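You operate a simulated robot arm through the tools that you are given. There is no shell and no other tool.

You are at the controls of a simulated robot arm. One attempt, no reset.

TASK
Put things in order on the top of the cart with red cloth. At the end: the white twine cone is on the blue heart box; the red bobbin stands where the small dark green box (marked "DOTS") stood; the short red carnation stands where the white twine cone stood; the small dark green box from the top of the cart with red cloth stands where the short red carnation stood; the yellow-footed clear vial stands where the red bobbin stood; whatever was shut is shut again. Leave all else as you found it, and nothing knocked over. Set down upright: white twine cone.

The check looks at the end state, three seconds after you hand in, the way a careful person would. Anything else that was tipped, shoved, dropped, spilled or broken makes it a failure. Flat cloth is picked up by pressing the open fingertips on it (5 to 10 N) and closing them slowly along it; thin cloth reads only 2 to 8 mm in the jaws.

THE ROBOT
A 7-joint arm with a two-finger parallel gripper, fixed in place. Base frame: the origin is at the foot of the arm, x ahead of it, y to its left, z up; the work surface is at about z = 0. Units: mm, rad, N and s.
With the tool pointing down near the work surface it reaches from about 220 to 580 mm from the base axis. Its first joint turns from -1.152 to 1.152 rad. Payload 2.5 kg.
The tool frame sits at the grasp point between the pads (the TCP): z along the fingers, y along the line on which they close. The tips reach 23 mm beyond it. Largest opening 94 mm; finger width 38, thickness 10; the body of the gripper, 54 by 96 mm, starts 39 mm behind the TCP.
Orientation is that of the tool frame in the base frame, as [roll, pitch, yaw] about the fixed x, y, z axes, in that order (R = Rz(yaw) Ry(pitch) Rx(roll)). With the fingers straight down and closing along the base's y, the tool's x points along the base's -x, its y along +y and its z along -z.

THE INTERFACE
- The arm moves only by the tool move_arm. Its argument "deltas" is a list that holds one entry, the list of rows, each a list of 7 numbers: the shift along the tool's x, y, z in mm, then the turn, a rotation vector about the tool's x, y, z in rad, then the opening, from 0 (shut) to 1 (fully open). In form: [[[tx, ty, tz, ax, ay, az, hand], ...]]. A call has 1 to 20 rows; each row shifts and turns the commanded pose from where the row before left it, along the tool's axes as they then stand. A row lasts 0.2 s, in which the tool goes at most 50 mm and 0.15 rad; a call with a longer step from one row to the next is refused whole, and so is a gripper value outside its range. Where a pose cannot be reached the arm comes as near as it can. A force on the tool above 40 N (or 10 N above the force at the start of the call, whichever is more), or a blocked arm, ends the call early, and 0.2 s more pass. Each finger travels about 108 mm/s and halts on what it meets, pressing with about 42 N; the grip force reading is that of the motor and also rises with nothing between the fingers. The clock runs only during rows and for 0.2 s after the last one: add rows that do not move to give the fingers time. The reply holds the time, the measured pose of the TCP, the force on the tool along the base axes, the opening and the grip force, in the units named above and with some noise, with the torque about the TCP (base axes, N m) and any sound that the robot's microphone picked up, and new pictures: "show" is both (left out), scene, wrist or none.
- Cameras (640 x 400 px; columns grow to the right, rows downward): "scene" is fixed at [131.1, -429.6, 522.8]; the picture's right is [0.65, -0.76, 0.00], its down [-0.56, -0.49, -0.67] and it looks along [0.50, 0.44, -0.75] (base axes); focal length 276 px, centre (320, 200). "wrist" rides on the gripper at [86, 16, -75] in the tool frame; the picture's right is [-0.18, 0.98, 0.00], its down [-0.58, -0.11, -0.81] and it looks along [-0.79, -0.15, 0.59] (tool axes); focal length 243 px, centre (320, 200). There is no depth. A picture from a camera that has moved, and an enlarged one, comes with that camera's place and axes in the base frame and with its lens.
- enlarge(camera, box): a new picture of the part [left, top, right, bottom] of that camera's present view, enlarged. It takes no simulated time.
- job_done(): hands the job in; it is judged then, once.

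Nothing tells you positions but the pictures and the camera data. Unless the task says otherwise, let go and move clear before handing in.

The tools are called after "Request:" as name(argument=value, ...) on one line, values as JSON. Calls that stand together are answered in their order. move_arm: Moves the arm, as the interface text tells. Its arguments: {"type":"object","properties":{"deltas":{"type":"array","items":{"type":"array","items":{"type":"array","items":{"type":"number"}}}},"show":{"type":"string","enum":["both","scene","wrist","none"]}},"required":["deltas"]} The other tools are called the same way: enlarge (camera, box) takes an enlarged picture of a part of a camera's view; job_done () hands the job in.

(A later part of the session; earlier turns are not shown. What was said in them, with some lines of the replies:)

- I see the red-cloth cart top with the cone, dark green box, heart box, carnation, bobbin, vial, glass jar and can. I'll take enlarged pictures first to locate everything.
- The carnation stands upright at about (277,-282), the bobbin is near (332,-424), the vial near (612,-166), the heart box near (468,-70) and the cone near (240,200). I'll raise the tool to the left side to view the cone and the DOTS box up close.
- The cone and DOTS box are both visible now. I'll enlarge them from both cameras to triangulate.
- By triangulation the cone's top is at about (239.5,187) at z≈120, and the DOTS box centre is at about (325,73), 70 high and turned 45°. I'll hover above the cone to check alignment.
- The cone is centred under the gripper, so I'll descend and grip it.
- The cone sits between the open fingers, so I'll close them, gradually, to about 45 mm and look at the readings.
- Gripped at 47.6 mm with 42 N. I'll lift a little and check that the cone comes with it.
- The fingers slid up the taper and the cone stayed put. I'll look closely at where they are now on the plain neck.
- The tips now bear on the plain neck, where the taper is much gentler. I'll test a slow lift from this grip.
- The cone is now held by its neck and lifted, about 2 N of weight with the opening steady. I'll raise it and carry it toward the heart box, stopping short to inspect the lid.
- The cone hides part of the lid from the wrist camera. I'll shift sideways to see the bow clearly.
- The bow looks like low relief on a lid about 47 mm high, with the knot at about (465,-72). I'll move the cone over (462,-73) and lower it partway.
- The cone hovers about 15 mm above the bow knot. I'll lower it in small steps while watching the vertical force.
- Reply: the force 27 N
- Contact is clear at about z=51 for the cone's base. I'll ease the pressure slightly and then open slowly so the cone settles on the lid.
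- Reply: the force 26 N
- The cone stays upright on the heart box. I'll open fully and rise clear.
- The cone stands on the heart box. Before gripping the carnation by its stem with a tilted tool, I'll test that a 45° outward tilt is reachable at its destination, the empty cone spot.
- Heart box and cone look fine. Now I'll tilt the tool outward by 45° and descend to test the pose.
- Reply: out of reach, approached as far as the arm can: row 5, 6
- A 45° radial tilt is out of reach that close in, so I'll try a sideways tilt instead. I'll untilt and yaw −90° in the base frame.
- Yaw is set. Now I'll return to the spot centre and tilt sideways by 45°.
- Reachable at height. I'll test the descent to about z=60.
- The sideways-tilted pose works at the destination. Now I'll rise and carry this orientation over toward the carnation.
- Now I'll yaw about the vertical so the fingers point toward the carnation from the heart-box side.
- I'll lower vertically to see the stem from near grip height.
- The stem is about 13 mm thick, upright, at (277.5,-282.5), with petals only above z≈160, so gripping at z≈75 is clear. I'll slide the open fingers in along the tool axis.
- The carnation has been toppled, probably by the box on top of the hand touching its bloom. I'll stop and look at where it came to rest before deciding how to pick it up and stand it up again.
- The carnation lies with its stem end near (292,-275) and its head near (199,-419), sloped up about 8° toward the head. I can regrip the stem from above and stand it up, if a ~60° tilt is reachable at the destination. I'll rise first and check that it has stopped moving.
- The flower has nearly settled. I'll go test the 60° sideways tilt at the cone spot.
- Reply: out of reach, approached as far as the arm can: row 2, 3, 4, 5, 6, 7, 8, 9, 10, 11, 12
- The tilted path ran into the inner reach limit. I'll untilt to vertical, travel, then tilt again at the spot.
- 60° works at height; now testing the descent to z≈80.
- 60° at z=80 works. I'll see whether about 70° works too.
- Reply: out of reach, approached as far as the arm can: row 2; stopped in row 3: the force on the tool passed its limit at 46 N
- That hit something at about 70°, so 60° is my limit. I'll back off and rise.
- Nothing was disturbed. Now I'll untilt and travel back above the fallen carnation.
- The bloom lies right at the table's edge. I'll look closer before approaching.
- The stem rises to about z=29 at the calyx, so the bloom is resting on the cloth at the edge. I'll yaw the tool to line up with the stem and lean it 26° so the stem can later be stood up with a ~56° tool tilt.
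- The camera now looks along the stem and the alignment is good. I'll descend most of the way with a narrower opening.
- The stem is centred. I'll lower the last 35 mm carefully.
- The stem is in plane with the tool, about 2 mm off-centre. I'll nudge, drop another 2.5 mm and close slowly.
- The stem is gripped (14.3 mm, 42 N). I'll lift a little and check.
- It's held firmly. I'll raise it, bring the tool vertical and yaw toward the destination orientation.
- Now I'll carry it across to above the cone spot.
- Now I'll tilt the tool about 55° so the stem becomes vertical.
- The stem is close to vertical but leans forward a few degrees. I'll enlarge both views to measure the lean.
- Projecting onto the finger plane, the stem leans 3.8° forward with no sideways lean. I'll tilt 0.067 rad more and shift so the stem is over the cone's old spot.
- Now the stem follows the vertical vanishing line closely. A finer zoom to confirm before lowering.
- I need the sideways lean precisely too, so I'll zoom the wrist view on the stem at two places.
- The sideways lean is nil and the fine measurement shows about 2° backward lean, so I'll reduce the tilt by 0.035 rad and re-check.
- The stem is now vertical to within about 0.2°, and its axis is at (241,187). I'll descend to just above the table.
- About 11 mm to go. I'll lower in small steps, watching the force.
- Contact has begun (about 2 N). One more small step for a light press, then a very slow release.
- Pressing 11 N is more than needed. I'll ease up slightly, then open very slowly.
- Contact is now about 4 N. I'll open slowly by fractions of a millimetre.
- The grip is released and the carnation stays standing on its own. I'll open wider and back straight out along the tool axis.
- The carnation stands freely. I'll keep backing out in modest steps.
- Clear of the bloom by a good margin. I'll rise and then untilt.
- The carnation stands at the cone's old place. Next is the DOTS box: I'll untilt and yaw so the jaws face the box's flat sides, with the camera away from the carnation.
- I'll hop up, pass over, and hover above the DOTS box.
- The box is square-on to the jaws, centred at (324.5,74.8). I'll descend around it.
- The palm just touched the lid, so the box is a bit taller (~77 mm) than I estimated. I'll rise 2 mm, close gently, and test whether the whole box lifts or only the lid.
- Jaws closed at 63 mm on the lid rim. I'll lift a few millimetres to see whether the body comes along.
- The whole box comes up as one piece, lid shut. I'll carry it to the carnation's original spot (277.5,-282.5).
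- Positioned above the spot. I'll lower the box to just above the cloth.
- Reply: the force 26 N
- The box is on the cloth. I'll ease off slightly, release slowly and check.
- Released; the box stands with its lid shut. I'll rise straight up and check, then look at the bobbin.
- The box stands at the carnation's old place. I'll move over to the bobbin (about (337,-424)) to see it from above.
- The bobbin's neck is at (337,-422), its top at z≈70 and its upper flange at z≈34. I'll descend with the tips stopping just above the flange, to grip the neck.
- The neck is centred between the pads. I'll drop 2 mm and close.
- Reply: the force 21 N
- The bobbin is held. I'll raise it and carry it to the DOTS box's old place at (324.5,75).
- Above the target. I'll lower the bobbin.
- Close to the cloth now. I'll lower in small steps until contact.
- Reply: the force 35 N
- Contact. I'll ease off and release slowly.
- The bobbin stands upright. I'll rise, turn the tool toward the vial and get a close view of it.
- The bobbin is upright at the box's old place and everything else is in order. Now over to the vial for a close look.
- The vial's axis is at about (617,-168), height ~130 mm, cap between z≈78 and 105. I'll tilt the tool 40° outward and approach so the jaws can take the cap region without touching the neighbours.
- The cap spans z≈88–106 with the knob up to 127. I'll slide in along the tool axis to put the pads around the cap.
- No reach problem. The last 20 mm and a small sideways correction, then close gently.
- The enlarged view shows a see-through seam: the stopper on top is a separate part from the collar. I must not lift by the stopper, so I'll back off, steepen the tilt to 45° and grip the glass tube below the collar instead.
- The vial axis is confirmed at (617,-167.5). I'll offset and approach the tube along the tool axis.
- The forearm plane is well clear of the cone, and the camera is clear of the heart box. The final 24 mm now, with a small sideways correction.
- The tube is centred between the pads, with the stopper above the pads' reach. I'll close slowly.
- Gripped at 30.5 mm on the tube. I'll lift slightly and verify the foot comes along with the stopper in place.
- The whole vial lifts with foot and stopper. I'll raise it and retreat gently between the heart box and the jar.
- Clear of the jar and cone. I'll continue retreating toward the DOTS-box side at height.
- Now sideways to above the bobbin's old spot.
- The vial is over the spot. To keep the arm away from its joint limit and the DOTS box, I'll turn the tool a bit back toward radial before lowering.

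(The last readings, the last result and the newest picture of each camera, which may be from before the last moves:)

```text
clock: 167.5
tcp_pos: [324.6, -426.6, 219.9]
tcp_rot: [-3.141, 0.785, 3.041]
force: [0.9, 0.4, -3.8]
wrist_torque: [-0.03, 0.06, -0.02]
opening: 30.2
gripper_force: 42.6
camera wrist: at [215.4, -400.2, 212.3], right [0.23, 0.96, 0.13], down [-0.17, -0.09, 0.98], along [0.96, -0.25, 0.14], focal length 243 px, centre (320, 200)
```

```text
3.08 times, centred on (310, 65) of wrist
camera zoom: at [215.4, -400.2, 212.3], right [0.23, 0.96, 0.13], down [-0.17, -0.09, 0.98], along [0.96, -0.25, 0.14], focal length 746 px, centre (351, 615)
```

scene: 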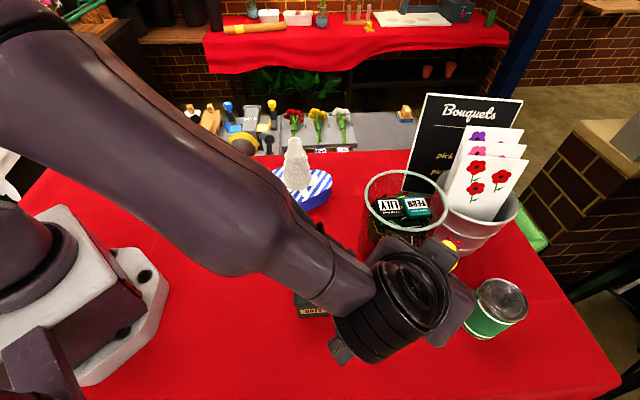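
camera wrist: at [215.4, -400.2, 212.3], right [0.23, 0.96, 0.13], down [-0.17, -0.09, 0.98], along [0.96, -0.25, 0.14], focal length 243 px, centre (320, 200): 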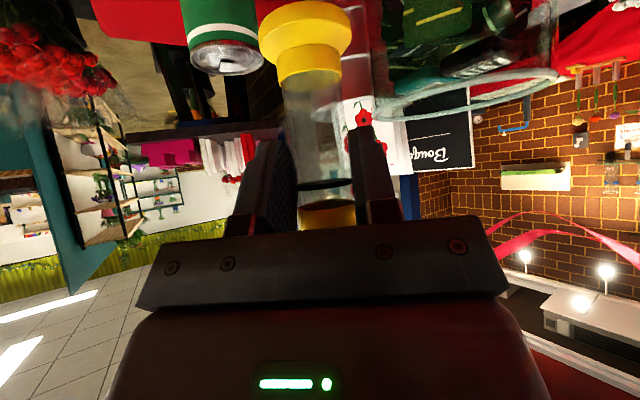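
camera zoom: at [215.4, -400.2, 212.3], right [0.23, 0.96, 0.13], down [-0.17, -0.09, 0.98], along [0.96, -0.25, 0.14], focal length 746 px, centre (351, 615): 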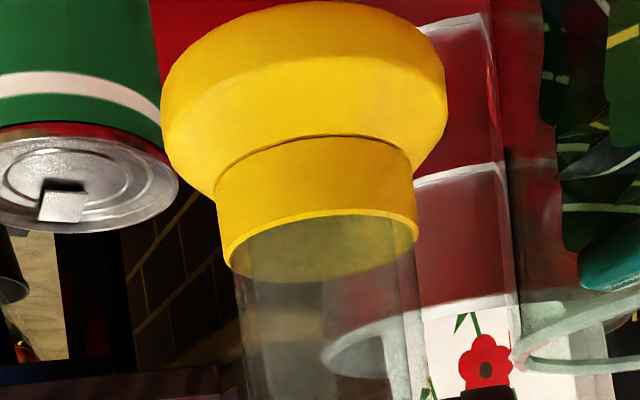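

Aligned. I'll correct 6 mm sideways and lower gently.

Request:
move_arm(deltas=[[[0, 6, 0, 0, 0, 0, 0.29], [8, 0, 8, 0, 0, 0, 0.29], [16, 0, 16, 0, 0, 0, 0.29], [16, 0, 16, 0, 0, 0, 0.29], [16, 0, 16, 0, 0, 0, 0.29], [16, 0, 16, 0, 0, 0, 0.29], [9, 0, 9, 0, 0, 0, 0.29], [0, 0, 0, 0, 0, 0, 0.29]]])

```text
clock: 169.3
tcp_pos: [324.9, -420.7, 104.7]
tcp_rot: [3.141, 0.784, 3.042]
force: [0.7, -0.7, -4.0]
wrist_torque: [0.04, 0.02, 0.01]
opening: 30.3
gripper_force: 41.7
camera wrist: at [215.3, -394.2, 96.8], right [0.23, 0.96, 0.13], down [-0.17, -0.09, 0.98], along [0.96, -0.25, 0.14], focal length 243 px, centre (320, 200)
```

scene: 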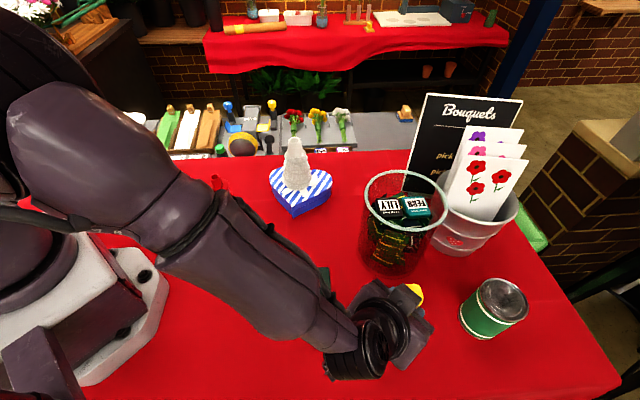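
wrist: 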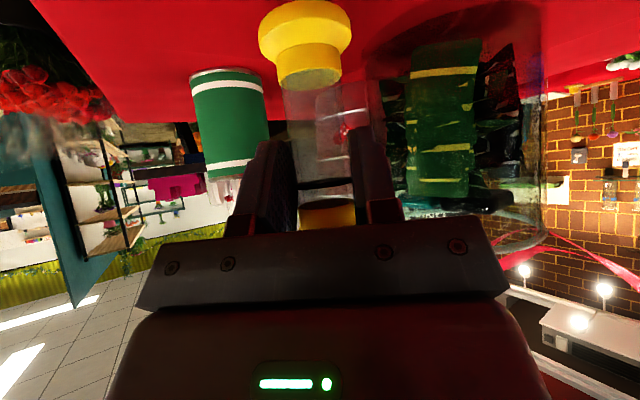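

Everything is clear; the forearm is high above the DOTS box. I'll continue down to just above the cloth.

Request:
move_arm(deltas=[[[6, 0, 6, 0, 0, 0, 0.29], [6, 0, 6, 0, 0, 0, 0.29], [4, 0, 4, 0, 0, 0, 0.29], [3, 0, 3, 0, 0, 0, 0.29], [0, 0, 0, 0, 0, 0, 0.29]]])

Request:
enlarge(camera="wrist", box=[220, 0, 400, 130])

Request:
enlarge(camera="scene", box=[330, 260, 480, 380])

```text
clock: 170.5
tcp_pos: [326.2, -420.5, 78.8]
tcp_rot: [-3.141, 0.785, 3.042]
force: [0.4, 0.3, -3.3]
wrist_torque: [-0.01, 0.1, 0.02]
opening: 30.2
gripper_force: 41.4
camera wrist: at [215.1, -394.4, 70.7], right [0.23, 0.96, 0.13], down [-0.17, -0.09, 0.98], along [0.96, -0.25, 0.14], focal length 243 px, centre (320, 200)
```

scene: 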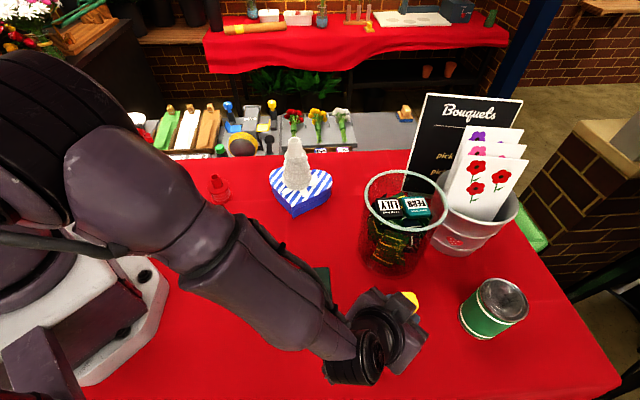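
wrist: 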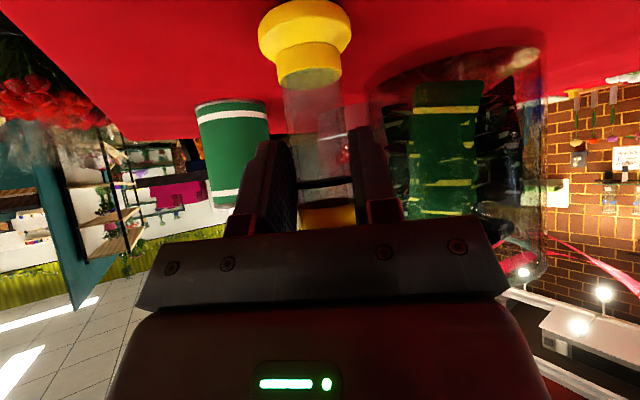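

```text
3.08 times, centred on (310, 65) of wrist
camera zoom: at [215.1, -394.4, 70.7], right [0.23, 0.96, 0.13], down [-0.17, -0.09, 0.98], along [0.96, -0.25, 0.14], focal length 746 px, centre (351, 615)
```

zoom: 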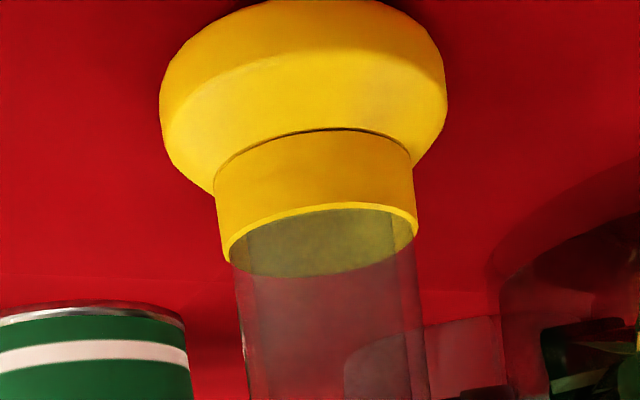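

```text
3.33 times, centred on (405, 320) of scene
camera zoom: at [131.1, -429.7, 522.8], right [0.65, -0.76, 0.0], down [-0.56, -0.49, -0.67], along [0.5, 0.44, -0.75], focal length 919 px, centre (37, -200)
```

zoom: 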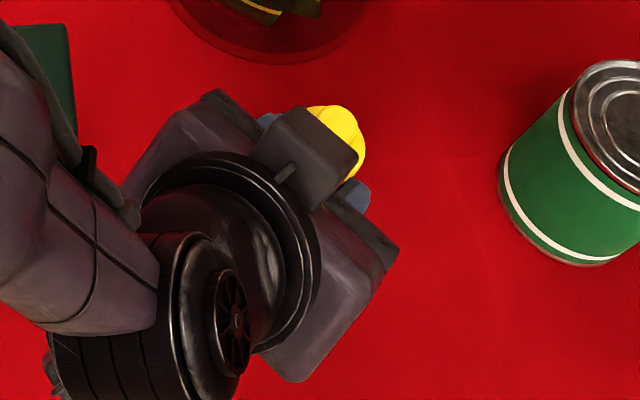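

Request:
move_arm(deltas=[[[1.8, 0, 1.8, 0, 0, 0, 0.29], [1.4, 0, 1.4, 0, 0, 0, 0.29], [0.7, 0, 0.7, 0, 0, 0, 0.29], [0, 0, 0, 0, 0, 0, 0.29]]], show="none")

Request:
move_arm(deltas=[[[0.7, 0, 0.7, 0, 0, 0, 0.29], [0, 0, 0, 0, 0, 0, 0.29]]], show="none")

```text
clock: 171.5
tcp_pos: [327.0, -421.9, 75.0]
tcp_rot: [-3.14, 0.789, 3.042]
force: [-1.9, -0.8, 9.6]
wrist_torque: [0.15, 0.16, -0.1]
opening: 30.5
gripper_force: 42.6
```

```text
clock: 172.1
tcp_pos: [326.6, -421.8, 74.9]
tcp_rot: [-3.14, 0.792, 3.043]
force: [-3.5, 3.3, 29.8]
wrist_torque: [0.65, -0.21, -0.01]
opening: 30.0
gripper_force: 42.0
```

Contact. I'll ease the pressure off and check that the vial is upright.

Request:
move_arm(deltas=[[[-0.9, 0, -0.9, 0, 0, 0, 0.29], [0, 0, 0, 0, 0, 0, 0.29]]])

Request:
enlarge(camera="wrist", box=[220, 0, 400, 130])

```text
clock: 172.7
tcp_pos: [326.2, -421.0, 72.9]
tcp_rot: [-3.139, 0.787, 3.044]
force: [6.2, -4.1, 14.3]
wrist_torque: [-0.28, -1.02, -0.15]
opening: 30.1
gripper_force: 41.8
camera wrist: at [215.7, -394.7, 66.2], right [0.23, 0.97, 0.13], down [-0.17, -0.09, 0.98], along [0.96, -0.24, 0.14], focal length 243 px, centre (320, 200)
```

scene: 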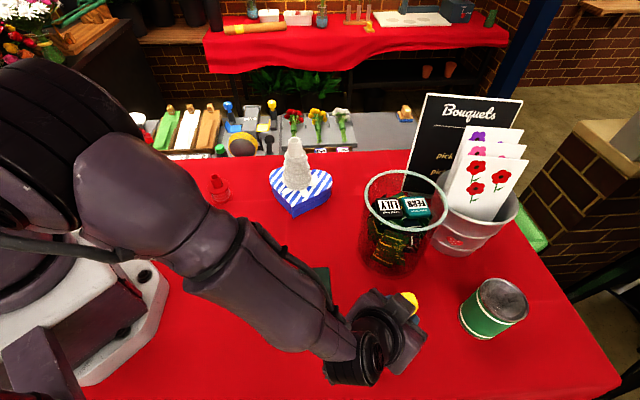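
wrist: 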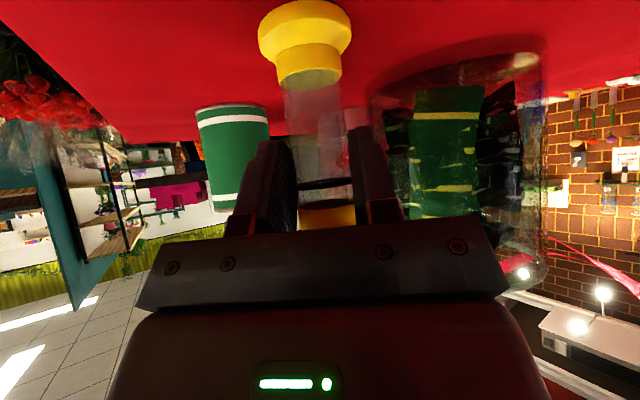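

```text
3.08 times, centred on (310, 65) of wrist
camera zoom: at [215.7, -394.7, 66.2], right [0.23, 0.97, 0.13], down [-0.17, -0.09, 0.98], along [0.96, -0.24, 0.14], focal length 746 px, centre (351, 615)
```

zoom: 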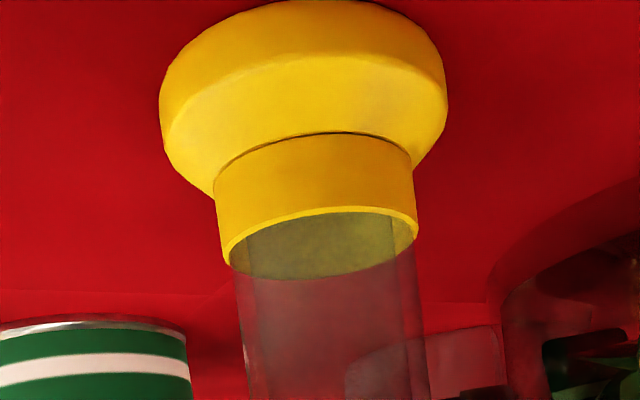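

The vial looks upright. I'll ease the load a little more and release slowly.

Request:
move_arm(deltas=[[[-0.4, 0, -0.4, 0, 0, 0, 0.29], [0, 0, 0, 0, 0, 0, 0.29]]], show="none")

```text
clock: 173.3
tcp_pos: [325.9, -420.3, 75.1]
tcp_rot: [3.141, 0.785, 3.043]
force: [5.6, -2.9, 11.1]
wrist_torque: [-0.28, -0.84, -0.06]
opening: 30.1
gripper_force: 42.3
```

Request:
move_arm(deltas=[[[-0.4, 0, -0.4, 0, 0, 0, 0.29], [0, 0, 0, 0, 0, 0, 0.31], [0, 0, 0, 0, 0, 0, 0.32], [0, 0, 0, 0, 0, 0, 0.325], [0, 0, 0, 0, 0, 0, 0.33], [0, 0, 0, 0, 0, 0, 0.335], [0, 0, 0, 0, 0, 0, 0.34], [0, 0, 0, 0, 0, 0, 0.35], [0, 0, 0, 0, 0, 0, 0.36], [0, 0, 0, 0, 0, 0, 0.36]]])

Request:
enlarge(camera="wrist", box=[220, 0, 400, 230])

Request:
enlarge(camera="scene", box=[330, 260, 480, 380])

```text
clock: 175.5
tcp_pos: [324.8, -420.2, 74.7]
tcp_rot: [-3.14, 0.785, 3.041]
force: [0.5, -0.3, -0.7]
wrist_torque: [0.01, -0.03, -0.01]
opening: 33.7
gripper_force: 0.1
camera wrist: at [214.9, -394.4, 66.9], right [0.23, 0.96, 0.13], down [-0.17, -0.09, 0.98], along [0.96, -0.25, 0.14], focal length 243 px, centre (320, 200)
```

scene: 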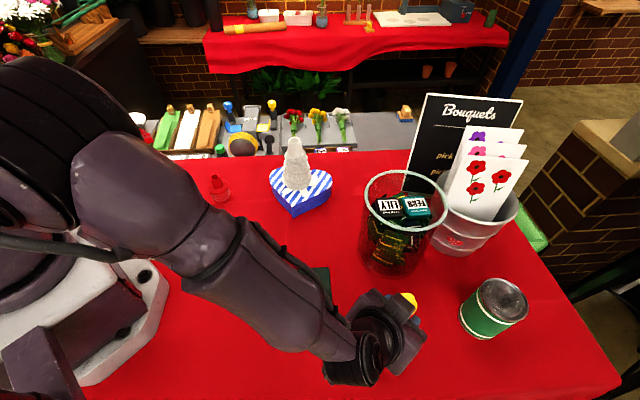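
wrist: 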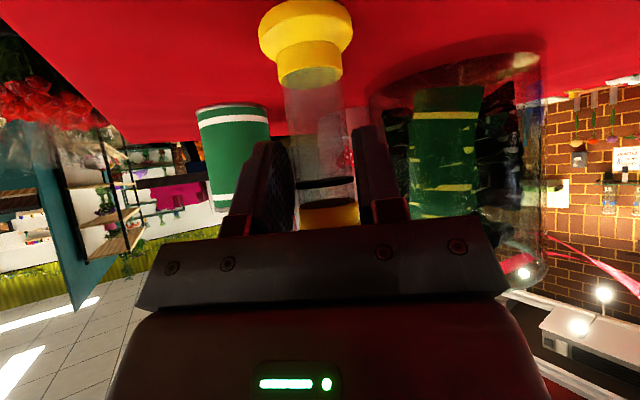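

```text
1.74 times, centred on (310, 115) of wrist
camera zoom: at [214.9, -394.4, 66.9], right [0.23, 0.96, 0.13], down [-0.17, -0.09, 0.98], along [0.96, -0.25, 0.14], focal length 422 px, centre (337, 348)
```

zoom: 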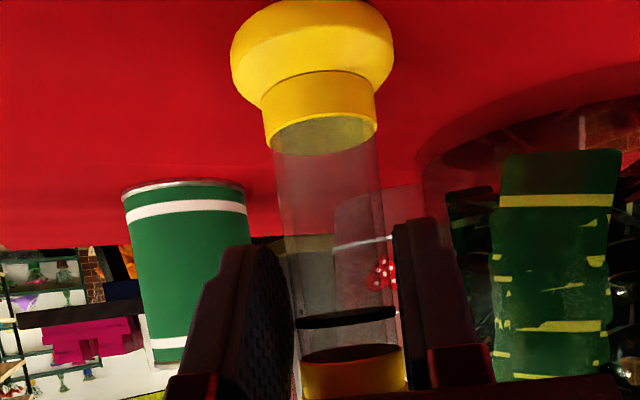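

```text
3.33 times, centred on (405, 320) of scene
camera zoom: at [131.1, -429.6, 522.8], right [0.65, -0.76, 0.0], down [-0.56, -0.49, -0.67], along [0.5, 0.44, -0.75], focal length 919 px, centre (37, -200)
```

zoom: 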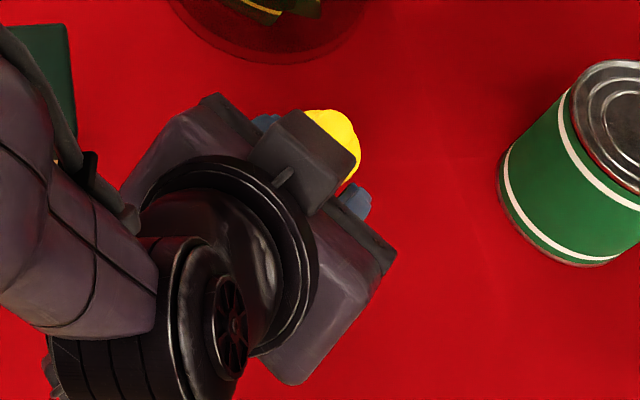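

Released and standing. I'll open wider and back out along the tool axis.

Request:
move_arm(deltas=[[[0, 0, 0, 0, 0, 0, 0.42], [0, 0, 0, 0, 0, 0, 0.5], [0, 0, 0, 0, 0, 0, 0.6], [0, 0, 0, 0, 0, 0, 0.65], [0, 0, -5, 0, 0, 0, 0.65], [0, 0, -10, 0, 0, 0, 0.65], [0, 0, -15, 0, 0, 0, 0.65], [0, 0, -20, 0, 0, 0, 0.65], [0, 0, -20, 0, 0, 0, 0.65], [0, 0, -20, 0, 0, 0, 0.65], [0, 0, 0, 0, 0, 0, 0.65]]])

Request:
enlarge(camera="wrist", box=[220, 0, 400, 230])

Request:
enlarge(camera="scene", box=[330, 240, 480, 380])

```text
clock: 177.9
tcp_pos: [260.7, -414.1, 138.3]
tcp_rot: [3.14, 0.785, 3.041]
force: [0.4, 0.3, -0.4]
wrist_torque: [0.04, 0.02, 0.0]
opening: 61.3
gripper_force: 0.1
camera wrist: at [150.9, -387.3, 130.2], right [0.23, 0.96, 0.13], down [-0.17, -0.09, 0.98], along [0.96, -0.25, 0.14], focal length 243 px, centre (320, 200)
```

scene: 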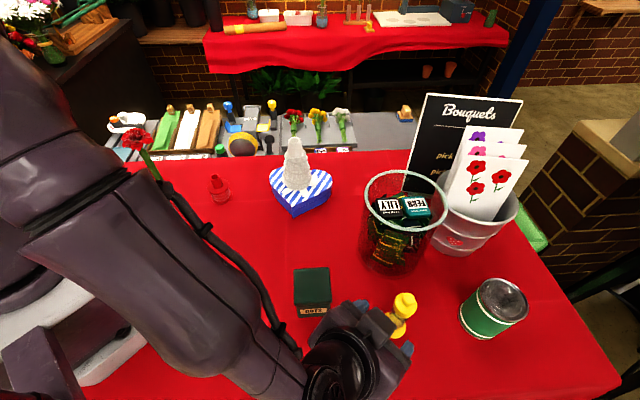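
wrist: 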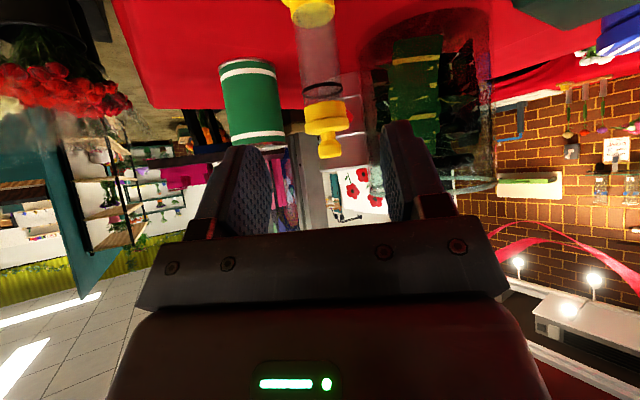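

```text
1.74 times, centred on (310, 115) of wrist
camera zoom: at [150.9, -387.3, 130.2], right [0.23, 0.96, 0.13], down [-0.17, -0.09, 0.98], along [0.96, -0.25, 0.14], focal length 422 px, centre (337, 348)
```

zoom: 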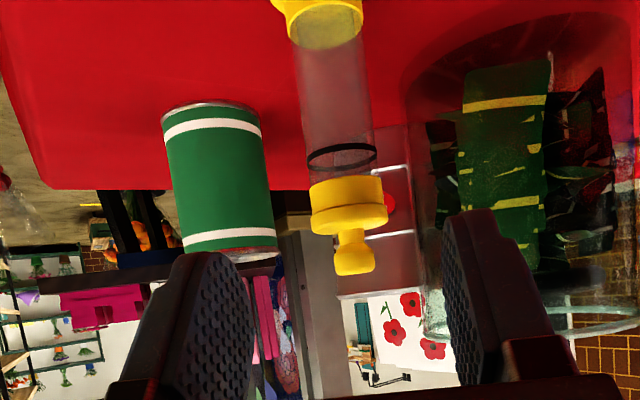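

```text
2.86 times, centred on (405, 310) of scene
camera zoom: at [131.1, -429.6, 522.8], right [0.65, -0.76, 0.0], down [-0.56, -0.49, -0.67], along [0.5, 0.44, -0.75], focal length 787 px, centre (77, -114)
```

zoom: 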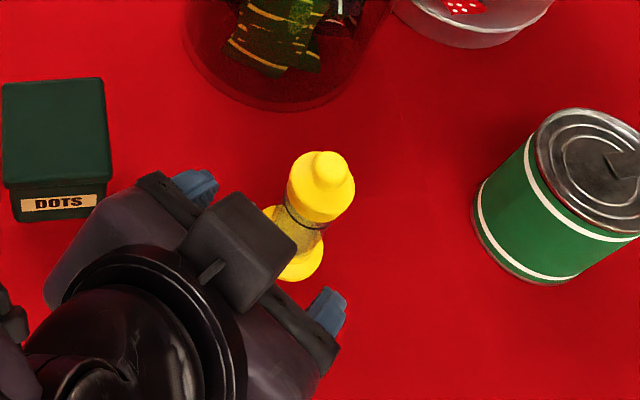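

The vial stands upright with its stopper in place. I'll rise clear, untilt, and take the arm back to a neutral place.

Request:
move_arm(deltas=[[[-14, 0, -14, 0, 0, 0, 0.65], [-21, 0, -21, 0, 0, 0, 0.65], [-21, 0, -21, 0, 0, 0, 0.65], [-21, 0, -21, 0, 0, 0, 0.65], [-21, 0, -21, 0, 0, 0, 0.65], [0, 0, 0, 0, 0.131, 0, 0.65], [0, 0, 0, 0, 0.131, 0, 0.65], [0, 0, 0, 0, 0.131, 0, 0.65], [0, 0, 0, 0, 0.131, 0, 0.65], [0, 0, 0, 0, 0.131, 0, 0.65], [0, 0, 0, 0, 0.13, 0, 0.65], [0, 0, 0, 0, 0, 0, 0.65]]])

```text
clock: 180.5
tcp_pos: [262.8, -414.6, 277.9]
tcp_rot: [3.141, -0.002, 3.04]
force: [-0.1, -0.5, 0.9]
wrist_torque: [0.01, 0.03, 0.03]
opening: 61.2
gripper_force: 0.0
camera wrist: at [179.3, -390.9, 352.0], right [0.28, 0.96, 0.0], down [0.57, -0.17, 0.81], along [0.77, -0.23, -0.59], focal length 243 px, centre (320, 200)
```

scene: 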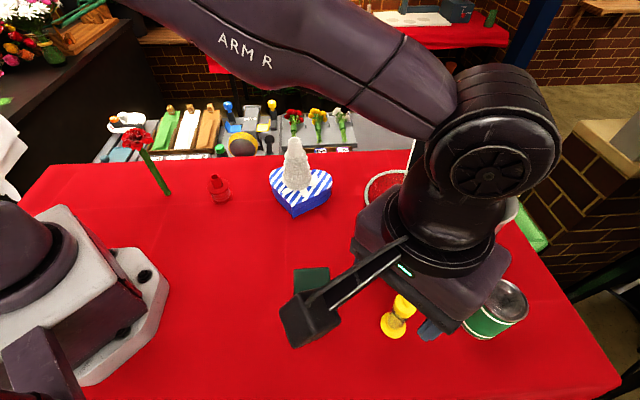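
wrist: 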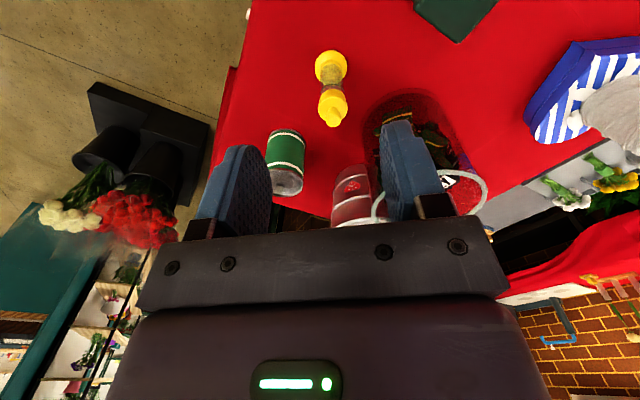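

Now to the neutral pose, then a full inspection.

Request:
move_arm(deltas=[[[1.3, 30, -3.9, 0, 0, 0, 0.65], [1.3, 38, -3.9, 0, 0, 0, 0.65], [1.3, 38, -3.9, 0, 0, 0, 0.65], [1.3, 38, -3.9, 0, 0, 0, 0.65], [1.3, 38, -3.9, 0, 0, 0, 0.65], [1.3, 38, -3.9, 0, 0, 0, 0.65], [1.3, 38, -3.9, 0, 0, 0, 0.65], [0, 0, 0, 0, 0, 0, 0.65]]])

Request:
enlarge(camera="scene", box=[100, 100, 360, 260])

Request:
enlarge(camera="scene", box=[270, 150, 550, 350])

```text
clock: 182.3
tcp_pos: [279.4, -157.0, 302.5]
tcp_rot: [3.141, 0.0, 3.042]
force: [-0.7, -0.3, -0.5]
wrist_torque: [0.01, 0.0, 0.02]
opening: 61.0
gripper_force: 0.1
camera wrist: at [196.4, -133.1, 378.1], right [0.28, 0.96, 0.0], down [0.57, -0.17, 0.81], along [0.77, -0.23, -0.59], focal length 243 px, centre (320, 200)
```

scene: 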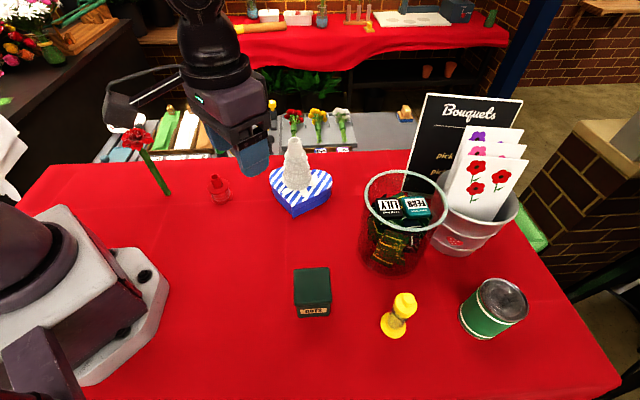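
wrist: 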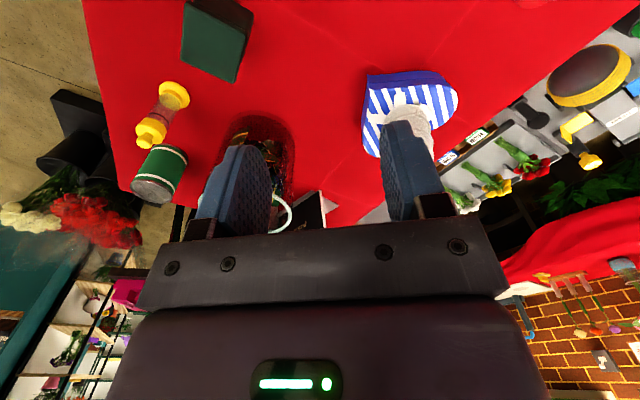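

```text
2.46 times, centred on (230, 180) of scene
camera zoom: at [131.1, -429.6, 522.8], right [0.65, -0.76, 0.0], down [-0.56, -0.49, -0.67], along [0.5, 0.44, -0.75], focal length 678 px, centre (542, 249)
```

zoom: 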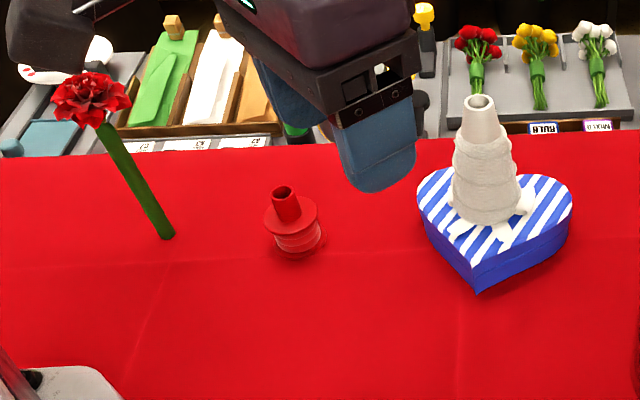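

```text
2.00 times, centred on (410, 250) of scene
camera zoom: at [131.1, -429.6, 522.8], right [0.65, -0.76, 0.0], down [-0.56, -0.49, -0.67], along [0.5, 0.44, -0.75], focal length 551 px, centre (140, 100)
```

zoom: 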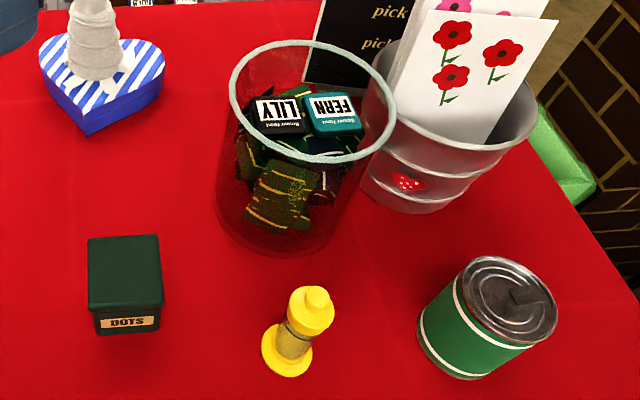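

Every item is in its place and upright:
- The cone is on the heart box.
- The carnation is at the cone's old spot.
- The DOTS box is at the carnation's old spot.
- The bobbin is at the box's old spot.
- The vial, stoppered, is at the bobbin's old spot.

The carnation tipped over while I was approaching it, but I picked it up and stood it upright again. The arm is clear, so I'm handing in.

Request:
job_done()

```text
The job is handed in.
```

I've handed the job in. In the last camera views, everything you asked for was in place and upright:

| Object | Final place |
|---|---|
| White twine cone | Upright on the blue heart box |
| Red bobbin | Where the DOTS box stood |
| Short red carnation | Where the twine cone stood |
| DOTS box | Where the carnation stood, lid shut |
| Yellow-footed vial | Where the bobbin stood, stopper in |

- **Carnation tipped:** The gripper hand most likely brushed its bloom as I first reached for it, and it fell over on the cloth near the table edge. I picked it up by the stem and stood it at its new spot. It was standing on its own in every view after that.
- **Placement accuracy:** From the camera measurements, each item is within about 5 mm of its target spot.
- **Everything else:** The heart box had not shifted in the final check. The jar, sign, card bucket and can looked unmoved.

The result of the check was not reported back to me.
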